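You operate a simulated robot arm through the tools that you are given. There is no shell and no other tool. Be economical: measure what you need, move in short steps, check, and stop when the job is done.

You run a simulated robot arm. Do the job below in one go: nothing can be reset, and whatever is moved stays where it is left.

JOB
Pack the purple table's green-sealed and blue-sealed bearings in the grey box and count them on the black key.
Fine: One press a bearing; the lid goes back on square.

The check looks at the end state, three seconds after you hand in, the way a careful person would. Anything else that was tipped, shoved, dropped, spilled or broken makes it a failure. A push-on lid holds only when it is set on centred and level and pressed home; a screw cap is set on level and turned clockwise until tight.

ROBOT AND FRAMES
A 6-joint arm with a two-finger parallel gripper, fixed in place. Base frame: the origin is at the foot of the arm, x ahead of it, y to its left, z up; the work surface is at about z = 800. Units: mm, degrees, N and s.
With the tool pointing down near the work surface it reaches from about 260 to 680 mm from the base axis. Its first joint turns from -66.0 to 66.0 degrees. Payload 2.9 kg.
The tool frame sits at the grasp point between the pads (the TCP): z along the fingers, y along the line on which they close. The tips reach 30 mm beyond it. Largest opening 110 mm; finger width 20, thickness 10; the body of the gripper, 48 by 112 mm, starts 55 mm behind the TCP.
Orientation is that of the tool frame in the base frame, as a unit quaternion [w, x, y, z]. With the fingers straight down and closing along the base's y, the tool's x points along the base's -x, its y along +y and its z along -z.

CONTROLS
- The arm moves only by the tool servo_tool. Its argument "plan" is a list of rows, each an object of numbers (a shift or turn left out is 0, a gripper value left out holds the last): "wx", "wy", "wz": the turn, a rotation vector about the tool's x, y, z in units of 90 degrees (1.0 is 90 degrees); "tx", "ty", "tz": the shift along the tool's x, y, z in units of 200 mm (1.0 is 200 mm); "hand": the opening, from 0 (shut) to 1 (fully open). In form: [{"wx": .., "wy": .., "wz": .., "tx": .., "ty": .., "tz": .., "hand": ..}, ...]. A call has 1 to 12 rows; each row is the pose to reach, as a shift and turn from the pose commanded when the call began, along the tool's axes at that moment. A call with a number of a shift or a turn outside -1 to 1 is refused whole. Rows are played at 5 a second. More than 50 mm and 8.6 degrees between two rows, or a gripper value outside its range, and nothing of the call is played. Where a pose cannot be reached the arm comes as near as it can. A force on the tool above 40 N (or 10 N above the force at the start of the call, whichever is more), or a blocked arm, ends the call early, and 0.2 s more pass. The fingers move at their own pace (about 108 mm/s each) and stop on an object; they squeeze with about 20 N. The grip force told is the motor's: it shows also when the fingers shut on nothing. Time passes only in rows, and 0.2 s behind the last, so rows that repeat a pose let the fingers close. The reply holds the time, the measured pose of the TCP, the force on the tool along the base axes, the opening and the grip force, in the units named above and with some noise, with the torque about the TCP (base axes, N m) and any sound that the robot's microphone picked up.
- Cameras (640 x 400 px; columns grow to the right, rows downward): "scene" is fixed at [95.5, 452.7, 1383]; the picture's right is [-0.54, -0.84, 0.00], its down [-0.49, 0.32, -0.81] and it looks along [0.68, -0.44, -0.59] (base axes); focal length 214 px, centre (320, 200). "wrist" rides on the gripper at [72, 17, -103] in the tool frame; the picture's right is [-0.23, 0.97, 0.00], its down [-0.76, -0.18, -0.62] and it looks along [-0.61, -0.14, 0.78] (tool axes); focal length 222 px, centre (320, 200). There is no depth. A picture from a camera that has moved, and an enlarged one, comes with that camera's place and axes in the base frame and with its lens.
- camera(camera): a new picture of that camera. It takes no simulated time.
- close_up(camera, box): a new picture of the part [left, top, right, bottom] of that camera's present view, enlarged. It takes no simulated time.
- job_done(): hands the job in; it is judged then, once.

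Go step by step. Nothing tells you positions but the pictures and the camera data: compare them with the known pose of the tool, close in by small moves and look again before you grip or let go. The budget is 120 turns and 84 pictures, counting those below and the enlarged ones. Unless the task says otherwise, let go and move clear before handing in, and close with one line.

The tools are called after "Emit:" as a command line: name --argument value ..., lists and objects as JSON in quotes. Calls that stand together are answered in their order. servo_tool: Moves the arm, as the interface text tells. Its arguments: {"type":"object","properties":{"plan":{"type":"array"}},"required":["plan"]} The other tools are called the same way: camera (camera) takes a picture; close_up (camera, box) takes an enlarged picture of a part of a camera's view; job_done () hands the job in.

At the start:

```text
time: 0.0
ee_pos: [428.9, -5.2, 1248.8]
ee_rot: [0.0, 0.0, 1.0, 0.0]
ft_force: [0.0, 0.6, 1.1]
wrist_torque: [-0.02, -0.03, -0.03]
opening: 109.9
grasp_force: 0.0
```

scene: 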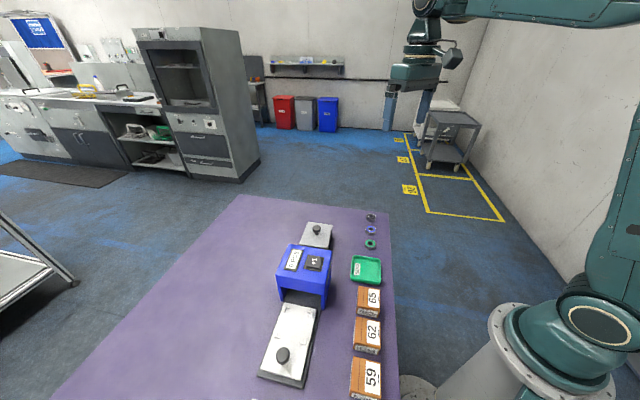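
wrist: 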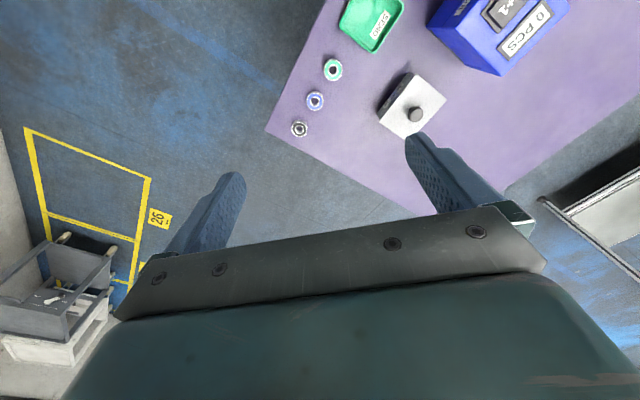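

I see a purple table with three bearings (dark, blue, green) in a row, a green tray, a blue counter box with a black key, a small grey box with lid and a longer one, and brown boxes. I'll enlarge the view first to identify things.

Emit:
close_up --camera "scene" --box '[260, 200, 400, 290]'

Emit:
close_up --camera "scene" --box '[240, 280, 400, 400]'

Emit:
close_up --camera "wrist" --box '[270, 0, 590, 180]'

```text
4.44 times, centred on (330, 245) of scene
camera zoom: at [95.5, 452.7, 1383.0], right [-0.54, -0.84, 0.0], down [-0.49, 0.32, -0.81], along [0.68, -0.44, -0.59], focal length 953 px, centre (276, 0)
```

zoom: 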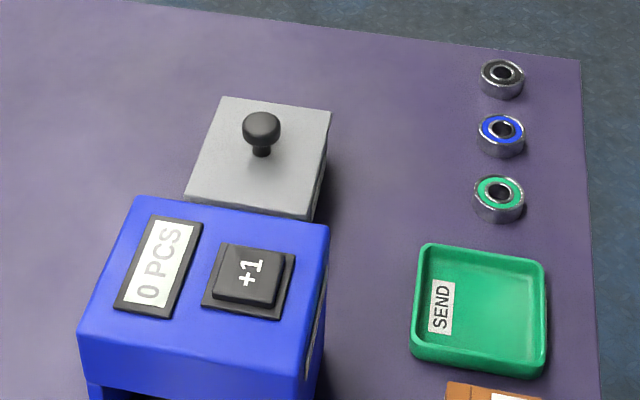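

```text
3.33 times, centred on (320, 340) of scene
camera zoom: at [95.5, 452.7, 1383.0], right [-0.54, -0.84, 0.0], down [-0.49, 0.32, -0.81], along [0.68, -0.44, -0.59], focal length 715 px, centre (320, -267)
```

zoom: 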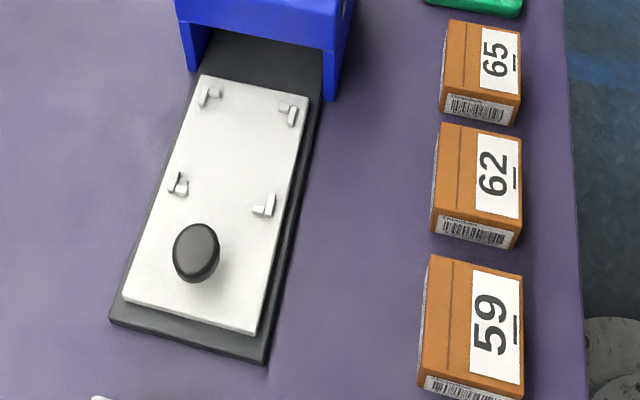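

```text
2.00 times, centred on (430, 90) of wrist
camera zoom: at [357.1, 11.1, 1350.9], right [0.23, 0.97, 0.0], down [0.76, -0.18, 0.62], along [0.61, -0.14, -0.78], focal length 444 px, centre (100, 420)
```

zoom: 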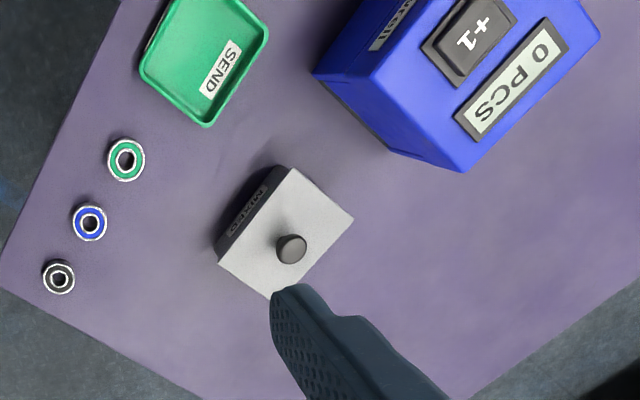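

The small grey lidded box sits about (548,173) with its knob near (550,172,878). Bearings are around (439,22) green, (490,-30) blue, and the +1 key is near (405,271,930). I'll move above the box first for a better look.

Emit:
servo_tool --plan '[{"tx": -0.086, "ty": 0.126, "tz": 0.128}, {"tx": -0.173, "ty": 0.253, "tz": 0.257}, {"tx": -0.26, "ty": 0.38, "tz": 0.386}, {"tx": -0.346, "ty": 0.506, "tz": 0.514}, {"tx": -0.432, "ty": 0.632, "tz": 0.643}, {"tx": -0.519, "ty": 0.759, "tz": 0.771}, {"tx": -0.605, "ty": 0.885, "tz": 0.9}, {"tx": -0.605, "ty": 0.885, "tz": 0.9}]'

Emit:
camera --camera "wrist"

Emit:
camera --camera "scene"

```text
time: 1.8
ee_pos: [549.1, 172.1, 1067.8]
ee_rot: [0.0, -0.001, 1.0, 0.0]
ft_force: [-0.4, -0.3, -0.5]
wrist_torque: [-0.01, 0.02, -0.02]
opening: 110.2
grasp_force: 0.1
```

```text
78 pictures are left
camera wrist: at [478.6, 188.8, 1170.0], right [0.23, 0.97, 0.0], down [0.76, -0.18, 0.62], along [0.61, -0.14, -0.78], focal length 222 px, centre (320, 200)
```

wrist: 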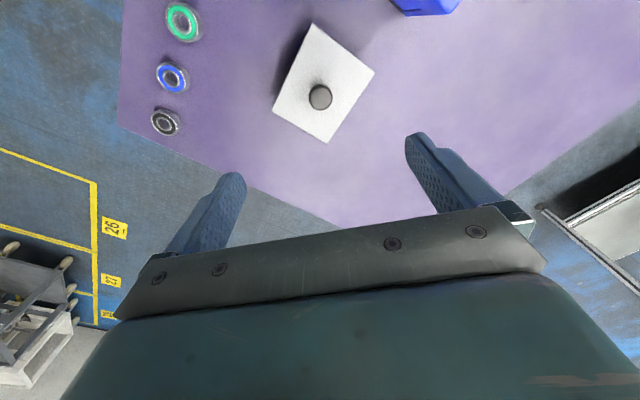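

```text
77 pictures are left
```

scene: 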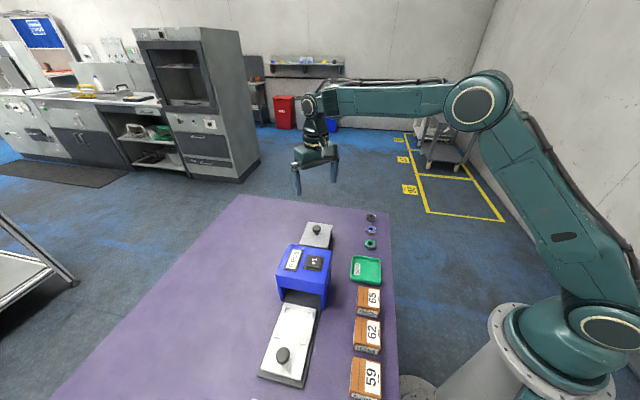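

The knob estimate holds at about (549,173). I'll come down over it with a partly closed gripper.

Emit:
servo_tool --plan '[{"tz": 0.2, "hand": 0.45}, {"tz": 0.4}, {"tz": 0.6}, {"tz": 0.75}, {"tz": 0.84, "ty": 0.004}, {"tz": 0.84, "ty": 0.004}]'

Emit:
camera --camera "wrist"

Emit:
close_up --camera "scene" --box '[270, 180, 370, 250]'

```text
time: 3.2
ee_pos: [548.9, 172.7, 899.9]
ee_rot: [0.0, -0.001, 1.0, 0.002]
ft_force: [-0.3, -0.7, 0.2]
wrist_torque: [-0.05, 0.01, 0.01]
opening: 49.4
grasp_force: 0.2
```

```text
76 pictures are left
camera wrist: at [478.0, 189.6, 1002.5], right [0.23, 0.97, 0.0], down [0.76, -0.18, 0.62], along [0.61, -0.14, -0.78], focal length 222 px, centre (320, 200)
```

wrist: 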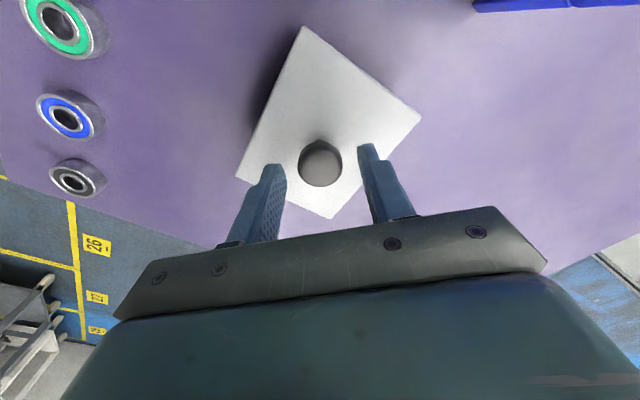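

```text
5.71 times, centred on (320, 215) of scene
camera zoom: at [95.5, 452.7, 1383.0], right [-0.54, -0.84, 0.0], down [-0.49, 0.32, -0.81], along [0.68, -0.44, -0.59], focal length 1226 px, centre (320, 114)
```

zoom: 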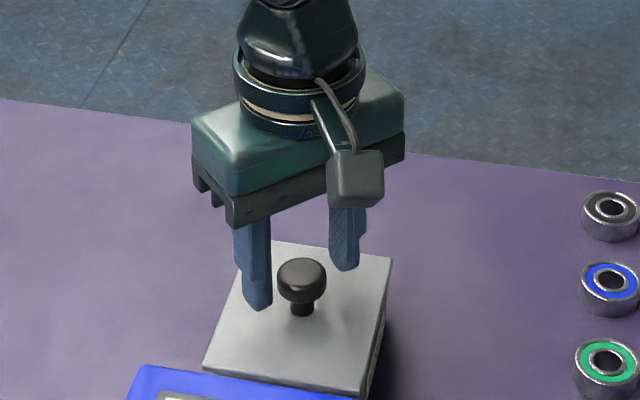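

The knob is roughly 3 mm nearer in x than the TCP. I'll trim that, go down and grip it.

Emit:
servo_tool --plan '[{"tx": 0.015, "ty": 0.006, "tz": 0.0}, {"tx": 0.015, "ty": 0.006, "tz": 0.04}, {"tx": 0.015, "ty": 0.006, "tz": 0.07}, {"tx": 0.015, "ty": 0.006, "tz": 0.07, "hand": 0.1}, {"tx": 0.015, "ty": 0.006, "tz": 0.07, "hand": 0.1}, {"tx": 0.015, "ty": 0.006, "tz": 0.07, "hand": 0.0}, {"tx": 0.015, "ty": 0.006, "tz": 0.07, "hand": 0.0}]'

Emit:
camera --camera "wrist"

```text
time: 4.8
ee_pos: [546.3, 173.3, 887.3]
ee_rot: [0.0, -0.001, 1.0, 0.0]
ft_force: [-0.1, -0.2, 0.8]
wrist_torque: [-0.02, 0.01, 0.02]
opening: 28.7
grasp_force: 19.9
```

```text
74 pictures are left
camera wrist: at [475.4, 189.9, 989.6], right [0.23, 0.97, 0.0], down [0.76, -0.18, 0.62], along [0.61, -0.14, -0.78], focal length 222 px, centre (320, 200)
```

wrist: 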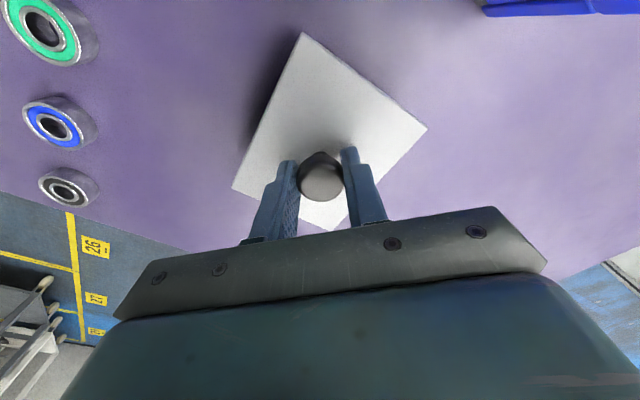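

The knob is gripped at a 28.7 mm opening, with the seated pose at (546.3,173.3,887.3). I'll lift gently.

Emit:
servo_tool --plan '[{"tz": -0.01}, {"tz": -0.03}, {"tz": -0.06}, {"tz": -0.12}, {"tz": -0.2}, {"tz": -0.3}, {"tz": -0.3}]'

Emit:
camera --camera "wrist"

Emit:
close_up --camera "scene" --box '[270, 180, 370, 250]'

```text
time: 6.4
ee_pos: [545.2, 174.2, 946.9]
ee_rot: [-0.001, 0.0, 1.0, 0.0]
ft_force: [0.2, 0.0, -0.7]
wrist_torque: [0.02, 0.0, -0.01]
opening: 28.7
grasp_force: 20.0
heard: snap
```

```text
73 pictures are left
camera wrist: at [475.1, 191.3, 1049.6], right [0.23, 0.97, 0.0], down [0.76, -0.18, 0.62], along [0.61, -0.14, -0.78], focal length 222 px, centre (320, 200)
```

wrist: 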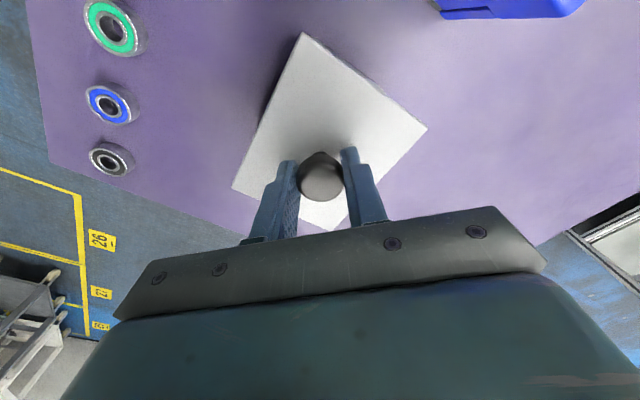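

```text
5.71 times, centred on (320, 215) of scene
camera zoom: at [95.5, 452.7, 1383.0], right [-0.54, -0.84, 0.0], down [-0.49, 0.32, -0.81], along [0.68, -0.44, -0.59], focal length 1226 px, centre (320, 114)
```

zoom: 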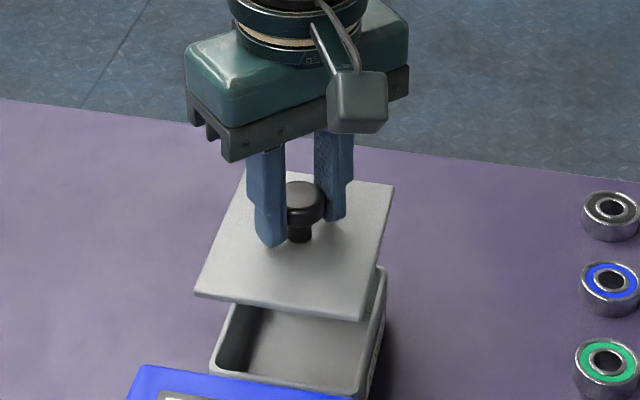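

The lid came off with a snap and is held. I'll carry it to the clear patch near (590,25).

Emit:
servo_tool --plan '[{"tx": -0.04, "ty": -0.15}, {"tx": -0.09, "ty": -0.3}, {"tx": -0.135, "ty": -0.45}, {"tx": -0.18, "ty": -0.6}, {"tx": -0.225, "ty": -0.745}, {"tx": -0.225, "ty": -0.745, "tz": 0.2}, {"tx": -0.225, "ty": -0.745, "tz": 0.38}, {"tx": -0.225, "ty": -0.745, "tz": 0.38}]'

Emit:
camera --camera "scene"

Emit:
close_up --camera "scene" --box '[280, 190, 400, 260]'

```text
time: 8.2
ee_pos: [592.0, 23.0, 869.7]
ee_rot: [0.0, 0.001, 1.0, 0.0]
ft_force: [-0.3, -0.3, -0.5]
wrist_torque: [-0.02, -0.02, -0.03]
opening: 28.6
grasp_force: 20.8
```

```text
71 pictures are left
```

scene: 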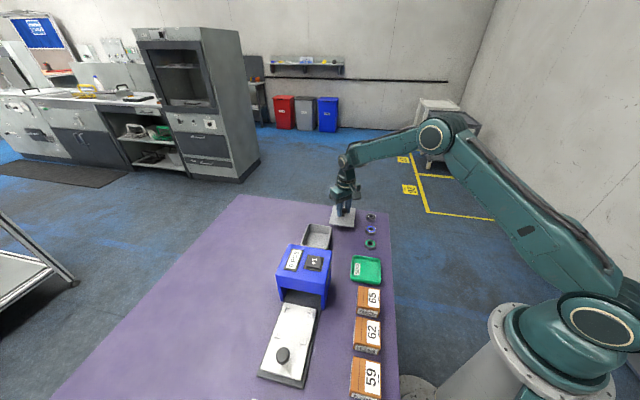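

```text
5.33 times, centred on (340, 225) of scene
camera zoom: at [95.5, 452.7, 1383.0], right [-0.54, -0.84, 0.0], down [-0.49, 0.32, -0.81], along [0.68, -0.44, -0.59], focal length 1144 px, centre (213, 67)
```

zoom: 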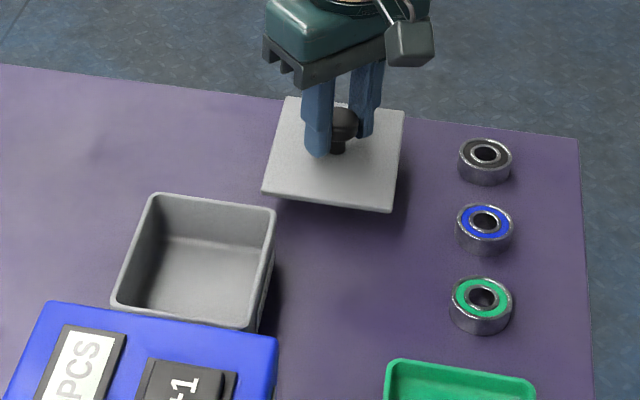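

The lid hovers clear of the box, the bearings and the edge. I'll lower it to contact in small steps.

Emit:
servo_tool --plan '[{"tz": 0.05}, {"tz": 0.08}, {"tz": 0.1}, {"tz": 0.11}, {"tz": 0.12}, {"tz": 0.13}, {"tz": 0.135}]'

Emit:
close_up --camera "scene" --box '[310, 190, 380, 240]'

```text
time: 9.8
ee_pos: [590.1, 24.6, 843.4]
ee_rot: [0.0, -0.001, 1.0, 0.0]
ft_force: [0.0, 0.0, -0.6]
wrist_torque: [-0.01, -0.01, -0.01]
opening: 28.7
grasp_force: 19.7
```

```text
8.00 times, centred on (345, 215) of scene
camera zoom: at [95.5, 452.7, 1383.0], right [-0.54, -0.84, 0.0], down [-0.49, 0.32, -0.81], along [0.68, -0.44, -0.59], focal length 1716 px, centre (120, 80)
```

zoom: 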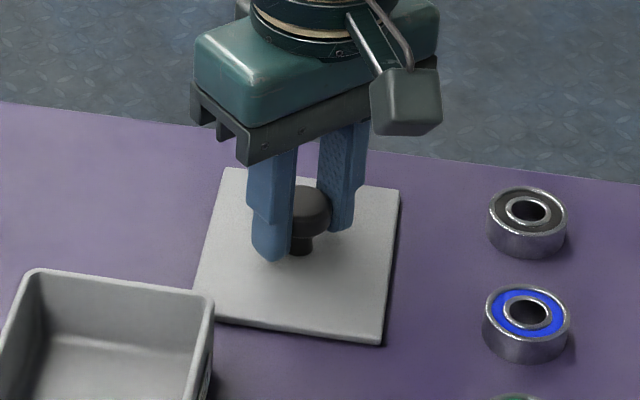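

It is nearly down with no contact yet. I'll continue in 1 mm steps.

Emit:
servo_tool --plan '[{"tz": 0.005}, {"tz": 0.01}, {"tz": 0.015}, {"tz": 0.02}, {"tz": 0.02}]'

```text
time: 11.0
ee_pos: [591.6, 25.2, 842.3]
ee_rot: [0.001, 0.0, 1.0, 0.0]
ft_force: [-7.4, -1.4, 24.5]
wrist_torque: [-0.05, 0.12, -0.01]
opening: 28.7
grasp_force: 20.1
```

Contact is made at about z 842. I'll relieve the press and release.

Emit:
servo_tool --plan '[{"tz": -0.007}, {"tz": -0.013}, {"tz": -0.013}]'

```text
time: 11.8
ee_pos: [590.6, 24.2, 841.9]
ee_rot: [0.0, -0.001, 1.0, 0.001]
ft_force: [2.4, 0.0, 5.0]
wrist_torque: [-0.07, -0.54, -0.01]
opening: 28.7
grasp_force: 20.0
```

Emit:
servo_tool --plan '[{"hand": 0.4}, {"hand": 0.5}, {"tz": -0.05, "hand": 0.5}, {"tz": -0.2}, {"tz": -0.4}, {"tz": -0.4, "tx": 0.2}, {"tz": -0.4, "tx": 0.4}, {"tz": -0.4, "tx": 0.6}, {"tz": -0.4, "tx": 0.75}, {"tz": -0.4, "tx": 0.75}]'

Emit:
camera --camera "wrist"

Emit:
close_up --camera "scene" --box '[280, 190, 400, 260]'

```text
time: 14.0
ee_pos: [438.8, 22.8, 923.4]
ee_rot: [0.0, 0.0, 1.0, 0.0]
ft_force: [0.8, -0.7, 0.4]
wrist_torque: [-0.03, 0.02, -0.01]
opening: 54.9
grasp_force: 0.2
```

```text
68 pictures are left
camera wrist: at [368.9, 39.2, 1024.9], right [0.23, 0.97, 0.0], down [0.76, -0.18, 0.62], along [0.61, -0.14, -0.78], focal length 222 px, centre (320, 200)
```

wrist: 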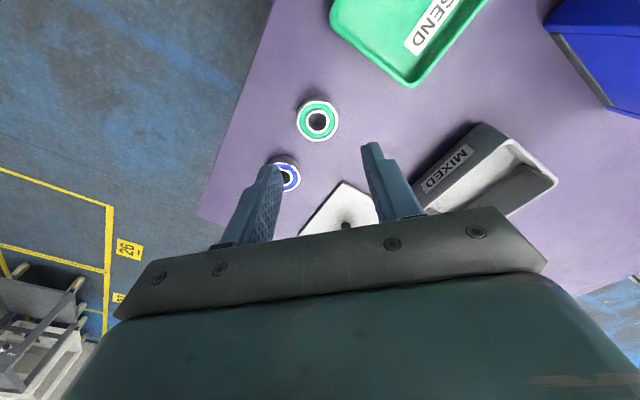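

```text
5.33 times, centred on (340, 225) of scene
camera zoom: at [95.4, 452.7, 1383.0], right [-0.54, -0.84, 0.0], down [-0.49, 0.32, -0.81], along [0.68, -0.44, -0.59], focal length 1144 px, centre (213, 67)
```

zoom: 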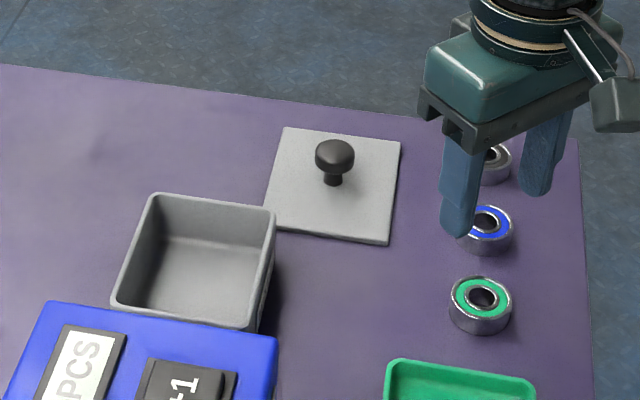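

The box is open and labelled MIXED, and the lid rests flat. The green bearing is about 40 mm wide, near (440,20). I'll turn the gripper 43° to match the box's axes and open wider.

Emit:
servo_tool --plan '[{"wz": 0.08, "hand": 0.68}, {"wz": 0.16}, {"wz": 0.24}, {"wz": 0.32}, {"wz": 0.4}, {"wz": 0.478}, {"wz": 0.478}]'

Emit:
camera --camera "wrist"

```text
time: 15.6
ee_pos: [439.7, 24.2, 922.7]
ee_rot: [0.0, 0.367, 0.93, -0.001]
ft_force: [0.2, 0.1, -0.5]
wrist_torque: [-0.02, 0.01, -0.01]
opening: 74.7
grasp_force: 0.0
```

```text
66 pictures are left
camera wrist: at [400.8, 86.0, 1024.6], right [0.83, 0.56, 0.0], down [0.44, -0.65, 0.62], along [0.35, -0.52, -0.78], focal length 222 px, centre (320, 200)
```

wrist: 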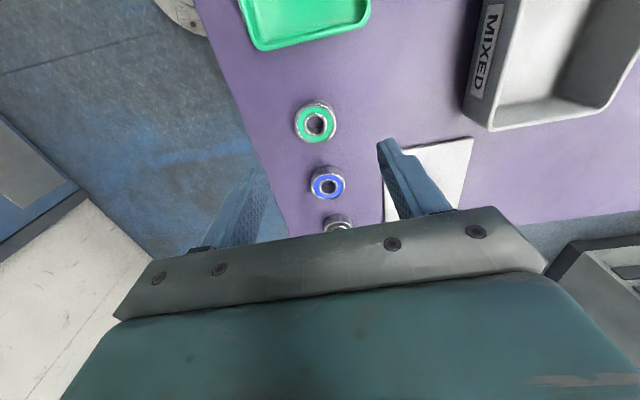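

The gripper is aligned with the box. Green is at about (440,20), so I'll trim the position and descend most of the way.

Emit:
servo_tool --plan '[{"tx": -0.0125, "ty": -0.0135}, {"tx": -0.0125, "ty": -0.0135, "tz": 0.2}, {"tx": -0.0125, "ty": -0.0135, "tz": 0.33}, {"tx": -0.0125, "ty": -0.0135, "tz": 0.4}, {"tx": -0.0125, "ty": -0.0135, "tz": 0.4}]'

Emit:
camera --camera "wrist"

Emit:
close_up --camera "scene" --box '[330, 200, 400, 260]'

```text
time: 16.8
ee_pos: [441.8, 21.3, 841.9]
ee_rot: [-0.001, 0.367, 0.93, 0.0]
ft_force: [-0.2, -0.4, -0.3]
wrist_torque: [-0.01, 0.0, 0.0]
opening: 74.9
grasp_force: 0.0
```

```text
65 pictures are left
camera wrist: at [402.0, 82.7, 944.0], right [0.83, 0.56, 0.0], down [0.44, -0.65, 0.62], along [0.35, -0.52, -0.78], focal length 222 px, centre (320, 200)
```

wrist: 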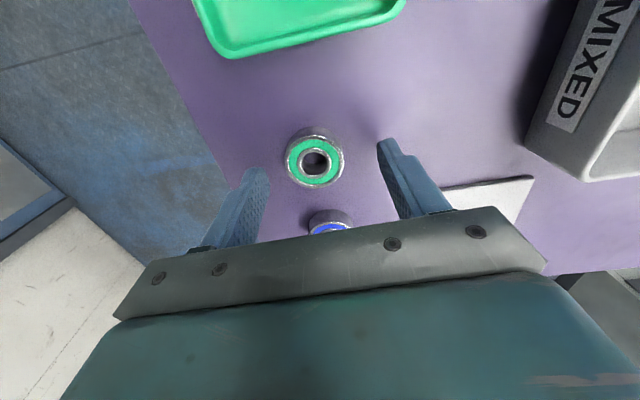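

```text
6.67 times, centred on (365, 230) of scene
camera zoom: at [95.5, 452.7, 1383.0], right [-0.54, -0.84, 0.0], down [-0.49, 0.32, -0.81], along [0.68, -0.44, -0.59], focal length 1430 px, centre (20, 0)
```

zoom: 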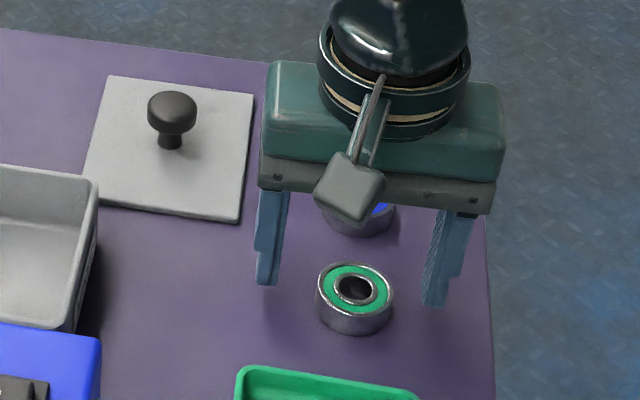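

The bearing is centred between the pads. I'll go down 9 mm and close.

Emit:
servo_tool --plan '[{"tz": 0.03}, {"tz": 0.045}, {"tz": 0.045, "hand": 0.3}, {"tz": 0.045, "hand": 0.2}, {"tz": 0.045, "hand": 0.2}, {"tz": 0.045, "hand": 0.2}]'

```text
time: 18.2
ee_pos: [441.7, 21.4, 834.6]
ee_rot: [-0.001, 0.366, 0.93, 0.0]
ft_force: [0.7, 0.3, 0.5]
wrist_torque: [0.0, 0.07, 0.02]
opening: 38.8
grasp_force: 19.5
```

Green is held at 38.8 mm. I'll lift it and carry it over the box.

Emit:
servo_tool --plan '[{"tz": -0.1}, {"tz": -0.3}, {"tz": -0.48}, {"tx": 0.05, "ty": 0.18, "tz": -0.48}, {"tx": 0.1, "ty": 0.38, "tz": -0.48}, {"tx": 0.15, "ty": 0.58, "tz": -0.48}, {"tx": 0.2, "ty": 0.76, "tz": -0.48}, {"tx": 0.237, "ty": 0.915, "tz": -0.48}, {"tx": 0.237, "ty": 0.915, "tz": -0.48}]'

Emit:
camera --camera "wrist"

Emit:
close_up --camera "scene" --box '[260, 180, 380, 260]'

```text
time: 20.2
ee_pos: [533.8, 188.2, 928.9]
ee_rot: [0.0, 0.366, 0.931, 0.0]
ft_force: [-0.1, -1.5, -0.6]
wrist_torque: [0.01, 0.01, 0.0]
opening: 38.6
grasp_force: 19.9
```

```text
63 pictures are left
camera wrist: at [493.4, 248.4, 1031.5], right [0.83, 0.56, 0.0], down [0.44, -0.65, 0.62], along [0.35, -0.52, -0.78], focal length 222 px, centre (320, 200)
```

wrist: 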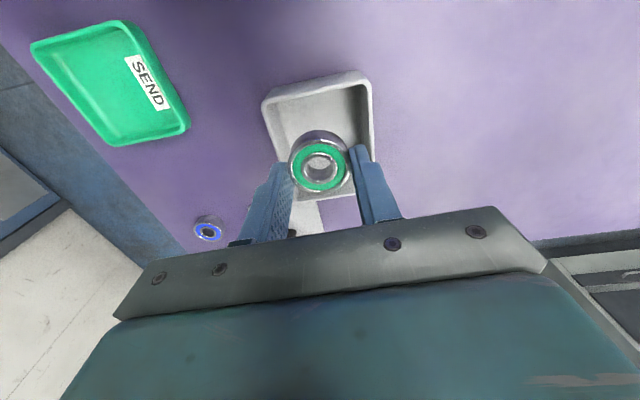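

```text
5.00 times, centred on (320, 220) of scene
camera zoom: at [95.5, 452.7, 1383.0], right [-0.54, -0.84, 0.0], down [-0.49, 0.32, -0.81], along [0.68, -0.44, -0.59], focal length 1072 px, centre (320, 100)
```

zoom: 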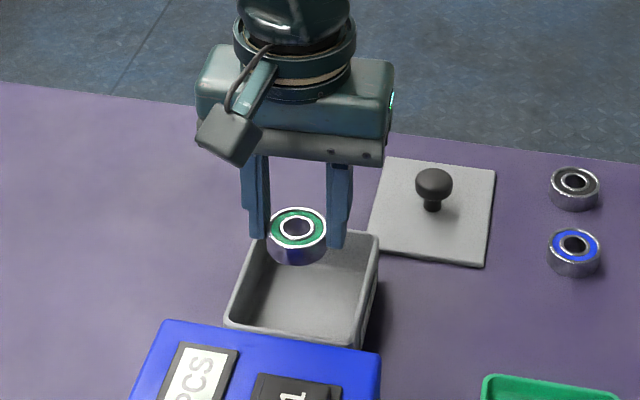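

The bearing is centred across the box's width and biased toward its near end. I'll lower it in.

Emit:
servo_tool --plan '[{"tx": 0.008, "tz": 0.1}, {"tx": 0.008, "tz": 0.25}, {"tx": 0.008, "tz": 0.36}, {"tx": 0.008, "tz": 0.41}, {"tx": 0.008, "tz": 0.43}, {"tx": 0.008, "tz": 0.44}, {"tx": 0.008, "tz": 0.445}, {"tx": 0.008, "tz": 0.45}, {"tx": 0.008, "tz": 0.455}]'

Emit:
camera --camera "wrist"

Emit:
close_up --camera "scene" --box '[260, 180, 380, 260]'

```text
time: 22.2
ee_pos: [530.7, 186.8, 839.4]
ee_rot: [0.0, 0.366, 0.931, 0.0]
ft_force: [-1.3, 1.2, 1.8]
wrist_torque: [0.05, 0.06, -0.01]
opening: 38.8
grasp_force: 20.0
```

```text
61 pictures are left
camera wrist: at [490.5, 249.2, 940.8], right [0.83, 0.56, 0.0], down [0.44, -0.65, 0.62], along [0.35, -0.52, -0.78], focal length 222 px, centre (320, 200)
```

wrist: 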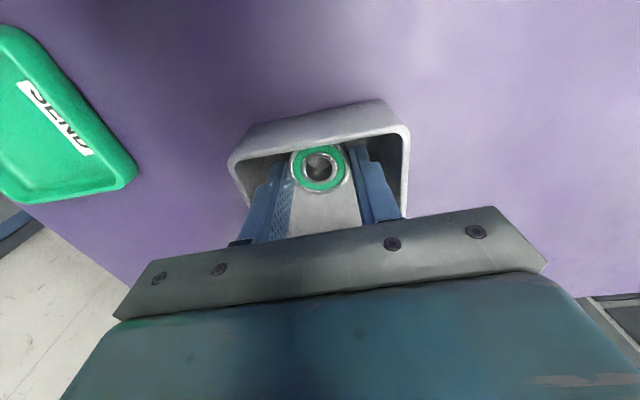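

```text
5.00 times, centred on (320, 220) of scene
camera zoom: at [95.4, 452.7, 1383.0], right [-0.54, -0.84, 0.0], down [-0.49, 0.32, -0.81], along [0.68, -0.44, -0.59], focal length 1072 px, centre (320, 100)
```

zoom: 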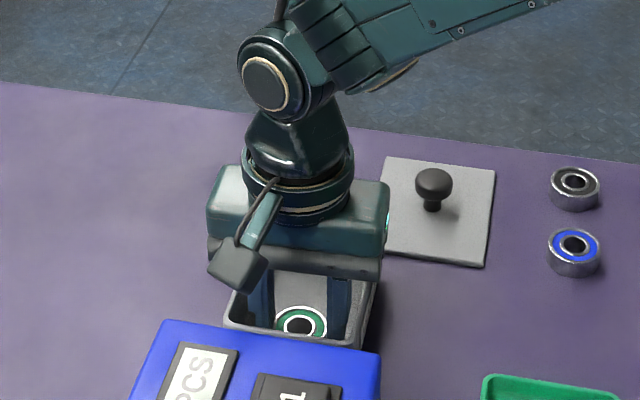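

It is nearly on the floor, so I'll ease down a little and feel for contact.

Emit:
servo_tool --plan '[{"tz": 0.005}, {"tz": 0.01}, {"tz": 0.015}, {"tz": 0.015}]'

```text
time: 23.2
ee_pos: [531.5, 188.5, 835.3]
ee_rot: [0.001, 0.367, 0.93, 0.001]
ft_force: [-0.9, -1.7, 13.7]
wrist_torque: [-0.09, 0.05, 0.02]
opening: 39.1
grasp_force: 20.0
```

Contact is made, so I'll release, rise and head to the blue bearing.

Emit:
servo_tool --plan '[{"tz": -0.005, "hand": 0.47}, {"tz": -0.005, "hand": 0.47}, {"tz": -0.1, "hand": 0.47}, {"tz": -0.28}, {"tz": -0.47}, {"tx": -0.11, "ty": -0.18, "tz": -0.47}, {"tx": -0.23, "ty": -0.36, "tz": -0.47}, {"tx": -0.35, "ty": -0.55, "tz": -0.47}, {"tx": -0.47, "ty": -0.74, "tz": -0.47}, {"tx": -0.593, "ty": -0.935, "tz": -0.47, "hand": 0.68}, {"tx": -0.593, "ty": -0.935, "tz": -0.47}]'

Emit:
camera --camera "wrist"

Emit:
close_up --camera "scene" --box '[280, 190, 400, 270]'

```text
time: 25.6
ee_pos: [488.1, -30.4, 930.3]
ee_rot: [0.0, 0.365, 0.931, 0.001]
ft_force: [0.5, 0.2, -0.6]
wrist_torque: [0.01, -0.02, 0.01]
opening: 75.1
grasp_force: 0.1
```

```text
59 pictures are left
camera wrist: at [448.1, 30.6, 1032.8], right [0.83, 0.56, 0.0], down [0.44, -0.65, 0.62], along [0.35, -0.52, -0.78], focal length 222 px, centre (320, 200)
```

wrist: 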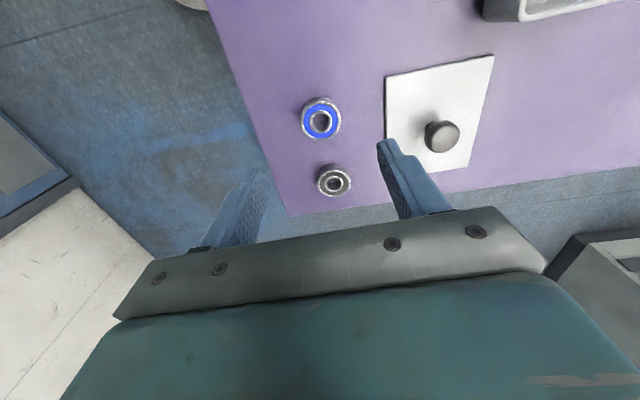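

```text
5.00 times, centred on (340, 230) of scene
camera zoom: at [95.5, 452.6, 1383.0], right [-0.54, -0.84, 0.0], down [-0.49, 0.32, -0.81], along [0.68, -0.44, -0.59], focal length 1072 px, centre (220, 50)
```

zoom: 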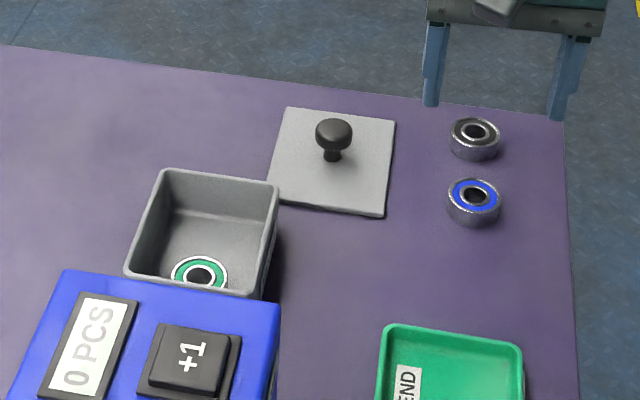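

Blue is at about (491,-32) and green lies flat in the box. I'll trim, descend and grip.

Emit:
servo_tool --plan '[{"tx": -0.013}, {"tx": -0.013, "tz": 0.2}, {"tx": -0.013, "tz": 0.36}, {"tx": -0.013, "tz": 0.44}, {"tx": -0.013, "tz": 0.44}]'

Emit:
camera --camera "wrist"

```text
time: 26.8
ee_pos: [491.0, -30.2, 841.5]
ee_rot: [-0.001, 0.367, 0.93, 0.001]
ft_force: [0.2, -0.7, 0.7]
wrist_torque: [-0.02, -0.02, -0.01]
opening: 74.8
grasp_force: 0.1
```

```text
57 pictures are left
camera wrist: at [450.7, 30.7, 944.4], right [0.83, 0.56, 0.0], down [0.44, -0.65, 0.62], along [0.35, -0.52, -0.78], focal length 222 px, centre (320, 200)
```

wrist: 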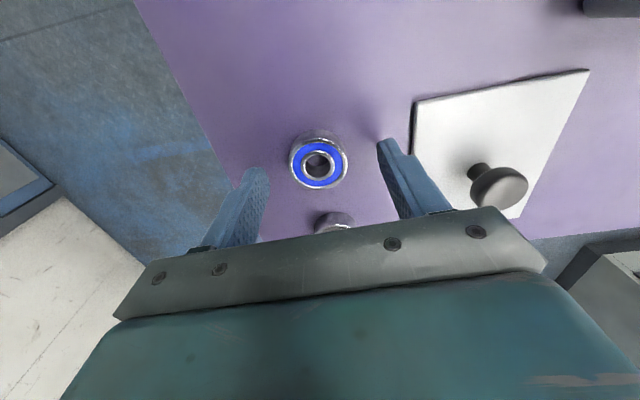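

Emit:
servo_tool --plan '[{"tz": 0.025}, {"tz": 0.038}, {"tz": 0.038, "hand": 0.3}, {"tz": 0.038, "hand": 0.2}, {"tz": 0.038, "hand": 0.2}, {"tz": 0.038, "hand": 0.2}]'

```text
time: 28.2
ee_pos: [490.1, -30.1, 835.0]
ee_rot: [0.0, 0.367, 0.93, 0.0]
ft_force: [-0.3, -1.1, -0.4]
wrist_torque: [-0.01, 0.0, 0.02]
opening: 38.7
grasp_force: 20.1
```

Blue is held, so I'll lift it and carry it over the far half of the box.

Emit:
servo_tool --plan '[{"tz": -0.1}, {"tz": -0.3}, {"tz": -0.48}, {"tx": 0.07, "ty": 0.18, "tz": -0.48}, {"tx": 0.15, "ty": 0.38, "tz": -0.48}, {"tx": 0.22, "ty": 0.57, "tz": -0.48}, {"tx": 0.3, "ty": 0.76, "tz": -0.48}, {"tx": 0.374, "ty": 0.942, "tz": -0.48}, {"tx": 0.374, "ty": 0.942, "tz": -0.48}]'

Emit:
camera --camera "wrist"

Emit:
close_up --camera "scene" --box '[260, 180, 380, 260]'

```text
time: 30.2
ee_pos: [565.8, 159.1, 931.0]
ee_rot: [0.0, 0.367, 0.93, -0.001]
ft_force: [0.4, 0.2, -1.1]
wrist_torque: [0.01, 0.0, 0.01]
opening: 39.0
grasp_force: 19.8
```

```text
56 pictures are left
camera wrist: at [525.5, 220.4, 1032.2], right [0.83, 0.56, 0.0], down [0.44, -0.65, 0.62], along [0.35, -0.52, -0.78], focal length 222 px, centre (320, 200)
```

wrist: 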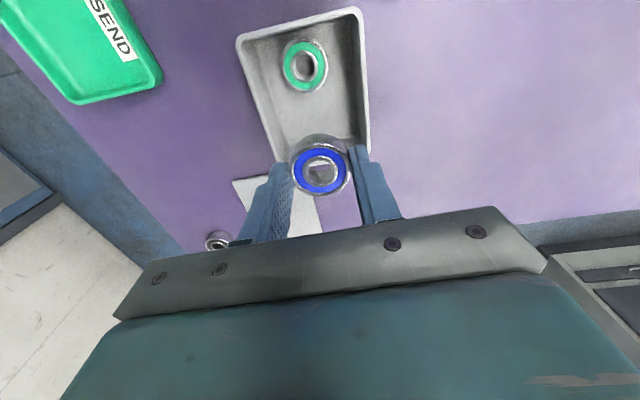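

```text
5.00 times, centred on (320, 220) of scene
camera zoom: at [95.5, 452.7, 1383.0], right [-0.54, -0.84, 0.0], down [-0.49, 0.32, -0.81], along [0.68, -0.44, -0.59], focal length 1072 px, centre (320, 100)
```

zoom: 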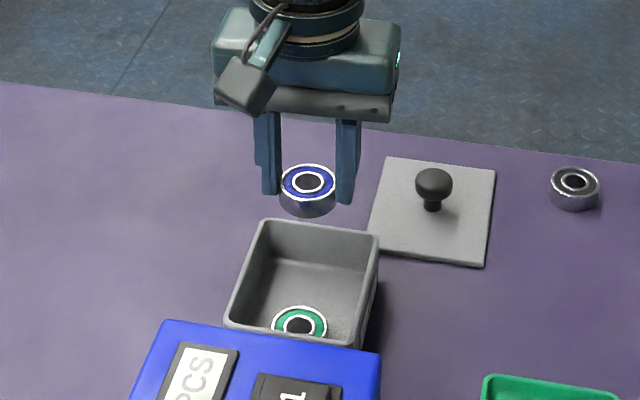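

By the rim estimate, shifting 3 mm toward the box centre leaves about 5 mm on both sides. I'll lower blue in.

Emit:
servo_tool --plan '[{"tx": 0.015, "tz": 0.1}, {"tx": 0.015, "tz": 0.25}, {"tx": 0.015, "tz": 0.33}, {"tx": 0.015, "tz": 0.38}, {"tx": 0.015, "tz": 0.38}]'

Emit:
camera --camera "wrist"

Emit:
close_up --camera "scene" --box '[290, 200, 350, 250]'

```text
time: 31.4
ee_pos: [563.7, 159.0, 853.2]
ee_rot: [0.0, 0.367, 0.93, 0.0]
ft_force: [-0.2, -0.2, -0.4]
wrist_torque: [0.01, 0.01, 0.0]
opening: 38.8
grasp_force: 19.6
```

```text
54 pictures are left
camera wrist: at [522.9, 221.2, 956.0], right [0.83, 0.56, 0.0], down [0.44, -0.65, 0.62], along [0.35, -0.52, -0.78], focal length 222 px, centre (320, 200)
```

wrist: 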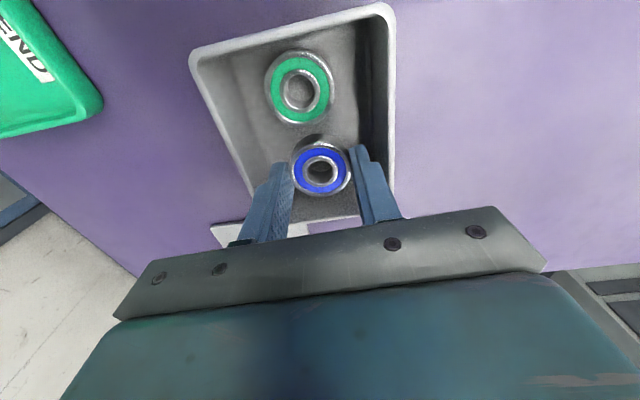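

```text
8.00 times, centred on (320, 225) of scene
camera zoom: at [95.5, 452.7, 1383.0], right [-0.54, -0.84, 0.0], down [-0.49, 0.32, -0.81], along [0.68, -0.44, -0.59], focal length 1716 px, centre (320, 0)
```

zoom: 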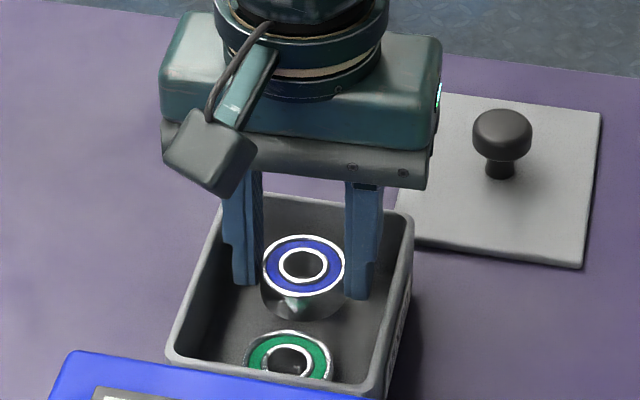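

It is well clear of the walls and green. I'll finish lowering.

Emit:
servo_tool --plan '[{"tz": 0.03}, {"tz": 0.055}, {"tz": 0.065}, {"tz": 0.07}, {"tz": 0.075}, {"tz": 0.08}, {"tz": 0.085}, {"tz": 0.085}]'

```text
time: 33.2
ee_pos: [562.2, 159.0, 837.1]
ee_rot: [0.001, 0.367, 0.93, 0.001]
ft_force: [-2.4, 0.0, 15.8]
wrist_torque: [-0.08, 0.14, -0.05]
opening: 38.8
grasp_force: 20.4
```

It is on the floor, so I'll release and rise well clear.

Emit:
servo_tool --plan '[{"tz": -0.007, "hand": 0.47}, {"tz": -0.007, "hand": 0.47}, {"tz": -0.1, "hand": 0.47}, {"tz": -0.3}, {"tz": -0.5}, {"tz": -0.7}, {"tz": -0.85, "hand": 0.0}, {"tz": -0.85}, {"tz": -0.85}]'

Emit:
close_up --camera "scene" --box '[260, 200, 380, 290]'

Emit:
camera --camera "wrist"

```text
time: 35.2
ee_pos: [563.6, 158.0, 1006.5]
ee_rot: [0.0, 0.367, 0.93, 0.0]
ft_force: [-0.1, -0.3, 0.2]
wrist_torque: [0.0, -0.01, 0.0]
opening: 0.0
grasp_force: 20.1
```

```text
4.44 times, centred on (320, 245) of scene
camera zoom: at [95.5, 452.7, 1383.0], right [-0.54, -0.84, 0.0], down [-0.49, 0.32, -0.81], along [0.68, -0.44, -0.59], focal length 953 px, centre (320, 0)
```

zoom: 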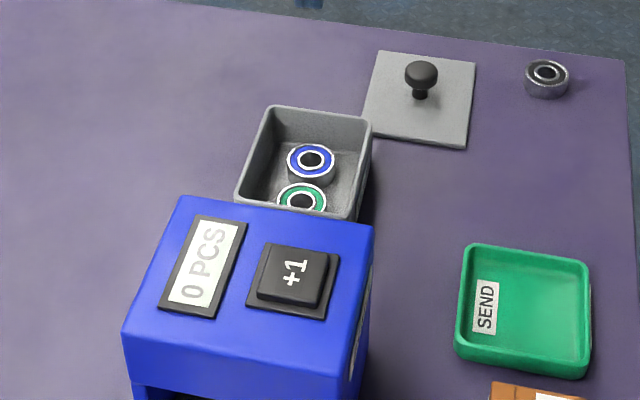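

```text
51 pictures are left
camera wrist: at [524.0, 219.9, 1109.1], right [0.83, 0.56, 0.0], down [0.44, -0.65, 0.62], along [0.35, -0.52, -0.78], focal length 222 px, centre (320, 200)
```

wrist: 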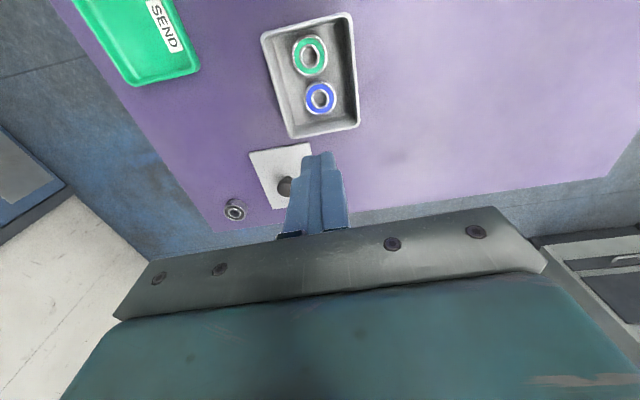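

Both bearings lie flat in the box. Next I'll go over the +1 key with shut fingers.

Emit:
servo_tool --plan '[{"tx": 0.19, "ty": -0.026}, {"tx": 0.39, "ty": -0.052}, {"tx": 0.58, "ty": -0.078}, {"tx": 0.77, "ty": -0.1}, {"tx": 0.97, "ty": -0.13}, {"tx": 0.97, "ty": -0.13}]'

Emit:
camera --camera "wrist"

Emit:
close_up --camera "scene" --box '[250, 200, 370, 290]'

```text
time: 36.6
ee_pos: [401.4, 274.2, 1005.7]
ee_rot: [0.0, 0.367, 0.93, 0.0]
ft_force: [0.7, 0.5, 0.6]
wrist_torque: [-0.01, 0.0, -0.02]
opening: 0.0
grasp_force: 20.0
```

```text
50 pictures are left
camera wrist: at [362.1, 335.3, 1107.6], right [0.83, 0.56, 0.0], down [0.44, -0.65, 0.62], along [0.35, -0.52, -0.78], focal length 222 px, centre (320, 200)
```

wrist: 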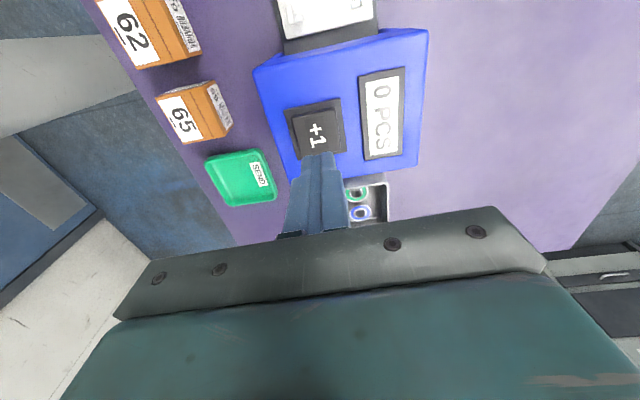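

```text
4.44 times, centred on (310, 245) of scene
camera zoom: at [95.4, 452.7, 1383.0], right [-0.54, -0.84, 0.0], down [-0.49, 0.32, -0.81], along [0.68, -0.44, -0.59], focal length 953 px, centre (364, 0)
```

zoom: 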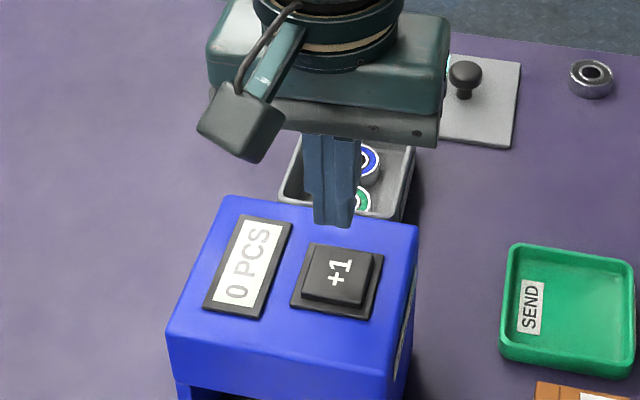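

The key centre works out at about (404,270), with its top near z 918. I'll trim and lower to just above it.

Emit:
servo_tool --plan '[{"tx": -0.019, "ty": -0.006, "tz": 0.1}, {"tx": -0.019, "ty": -0.006, "tz": 0.2}, {"tx": -0.019, "ty": -0.006, "tz": 0.2}]'

Emit:
camera --camera "wrist"

Emit:
close_up --camera "scene" --box '[270, 220, 350, 280]'

```text
time: 37.4
ee_pos: [403.9, 268.2, 964.2]
ee_rot: [0.0, 0.366, 0.93, 0.0]
ft_force: [-0.4, 0.8, -0.1]
wrist_torque: [0.0, 0.0, 0.02]
opening: 0.0
grasp_force: 20.1
```

```text
48 pictures are left
camera wrist: at [364.6, 330.9, 1067.3], right [0.83, 0.56, 0.0], down [0.44, -0.65, 0.62], along [0.35, -0.52, -0.78], focal length 222 px, centre (320, 200)
```

wrist: 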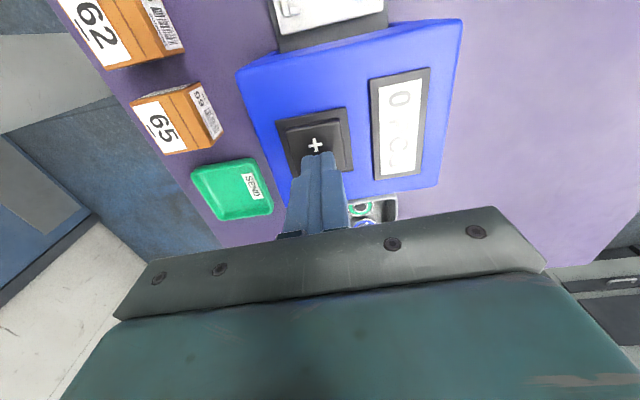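

```text
6.67 times, centred on (310, 250) of scene
camera zoom: at [95.5, 452.7, 1383.0], right [-0.54, -0.84, 0.0], down [-0.49, 0.32, -0.81], along [0.68, -0.44, -0.59], focal length 1430 px, centre (387, -133)
```

zoom: 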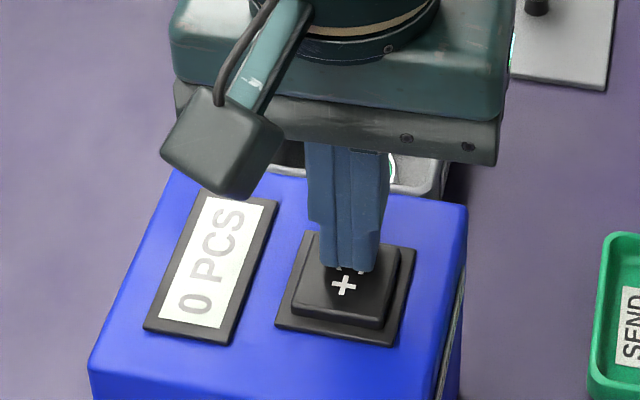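

The tips will land mid-cap. I'll lower in small steps until the press registers, within one down stroke.

Emit:
servo_tool --plan '[{"tz": 0.03}, {"tz": 0.05}, {"tz": 0.06}, {"tz": 0.07}, {"tz": 0.075}, {"tz": 0.08}]'

Emit:
close_up --camera "scene" --box '[270, 220, 350, 280]'

```text
time: 38.7
ee_pos: [406.9, 271.0, 955.6]
ee_rot: [0.002, 0.366, 0.931, 0.003]
ft_force: [-3.1, -2.7, 18.5]
wrist_torque: [-0.06, 0.07, -0.01]
opening: 0.1
grasp_force: 20.1
heard: click
stopped in row 6: the force on the tool passed its limit at 42 N (the readings are from after the stop); the commanded pose is now the measured one
```

```text
6.67 times, centred on (310, 250) of scene
camera zoom: at [95.2, 452.5, 1383.1], right [-0.54, -0.84, 0.0], down [-0.49, 0.32, -0.81], along [0.68, -0.44, -0.59], focal length 1430 px, centre (387, -133)
```

zoom: 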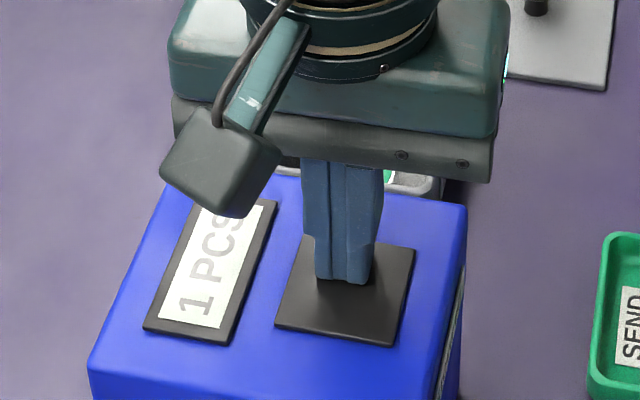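

It clicked and the display reads 1 PCS. I'll raise to let the key come back.

Emit:
servo_tool --plan '[{"tz": -0.03}, {"tz": -0.06}, {"tz": -0.08}, {"tz": -0.08}]'

Emit:
close_up --camera "scene" --box '[270, 220, 350, 280]'

```text
time: 39.7
ee_pos: [406.4, 270.5, 970.2]
ee_rot: [0.001, 0.367, 0.93, 0.001]
ft_force: [-0.2, 0.2, -0.4]
wrist_torque: [-0.01, 0.02, 0.0]
opening: 0.0
grasp_force: 19.8
```

```text
6.67 times, centred on (310, 250) of scene
camera zoom: at [95.5, 452.7, 1383.0], right [-0.54, -0.84, 0.0], down [-0.49, 0.32, -0.81], along [0.68, -0.44, -0.59], focal length 1430 px, centre (387, -133)
```

zoom: 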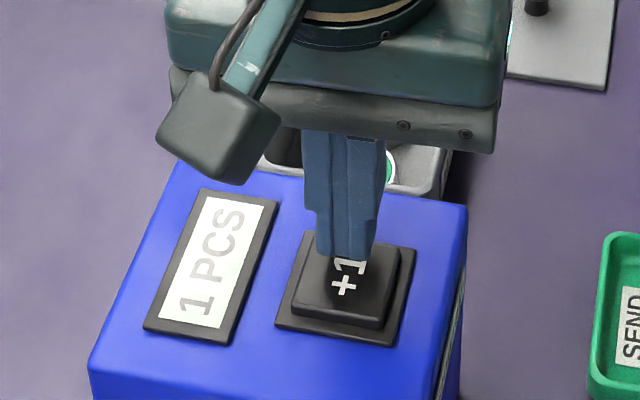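

The key is back up, so I'll do the second press.

Emit:
servo_tool --plan '[{"tz": 0.03}, {"tz": 0.05}, {"tz": 0.06}, {"tz": 0.066}, {"tz": 0.072}, {"tz": 0.076}]'

Emit:
close_up --camera "scene" --box '[270, 220, 350, 280]'

```text
time: 41.1
ee_pos: [405.9, 270.4, 956.4]
ee_rot: [0.002, 0.366, 0.93, 0.003]
ft_force: [2.3, -1.3, 19.1]
wrist_torque: [-0.05, -0.04, 0.16]
opening: 0.1
grasp_force: 19.7
heard: click
```

```text
6.67 times, centred on (310, 250) of scene
camera zoom: at [95.3, 452.4, 1383.1], right [-0.54, -0.84, 0.0], down [-0.49, 0.32, -0.81], along [0.68, -0.44, -0.59], focal length 1430 px, centre (387, -133)
```

zoom: 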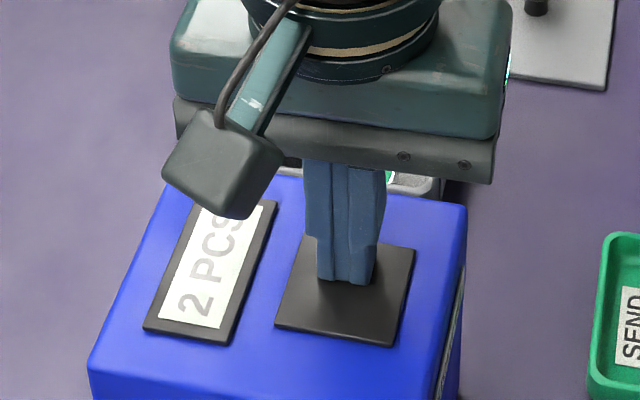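

The display reads 2 PCS. I'll rise and go back toward the lid, turning the gripper back to its earlier yaw.

Emit:
servo_tool --plan '[{"tz": -0.1}, {"tz": -0.3}, {"tx": -0.1, "tz": -0.4}, {"tx": -0.25, "ty": -0.03, "tz": -0.4, "wz": -0.08}, {"tx": -0.4, "ty": -0.06, "tz": -0.4, "wz": -0.16}, {"tx": -0.55, "ty": -0.1, "tz": -0.4, "wz": -0.24}, {"tx": -0.7, "ty": -0.13, "tz": -0.4, "wz": -0.32}, {"tx": -0.85, "ty": -0.16, "tz": -0.4, "wz": -0.4}, {"tx": -0.95, "ty": -0.19, "tz": -0.4, "wz": -0.478}, {"tx": -0.95, "ty": -0.19, "tz": -0.4, "wz": -0.478, "hand": 0.5}]'

Emit:
close_up --camera "scene" --box '[260, 220, 350, 280]'

```text
time: 43.3
ee_pos: [518.0, 113.6, 1033.8]
ee_rot: [0.002, -0.001, 1.0, 0.001]
ft_force: [-0.1, 0.2, 0.2]
wrist_torque: [0.03, 0.03, 0.01]
opening: 55.1
grasp_force: 0.0
```

```text
6.67 times, centred on (305, 250) of scene
camera zoom: at [95.5, 452.6, 1383.0], right [-0.54, -0.84, 0.0], down [-0.49, 0.32, -0.81], along [0.68, -0.44, -0.59], focal length 1430 px, centre (420, -133)
```

zoom: 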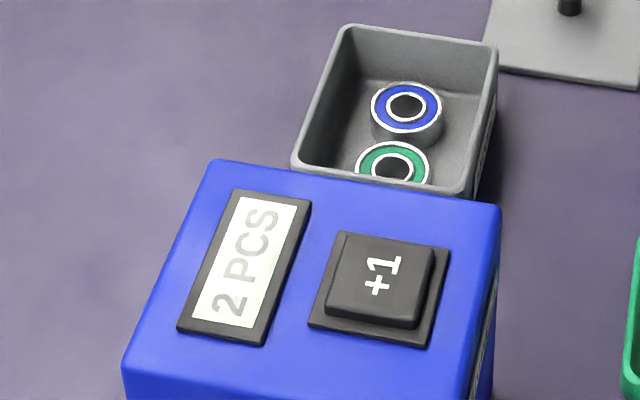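

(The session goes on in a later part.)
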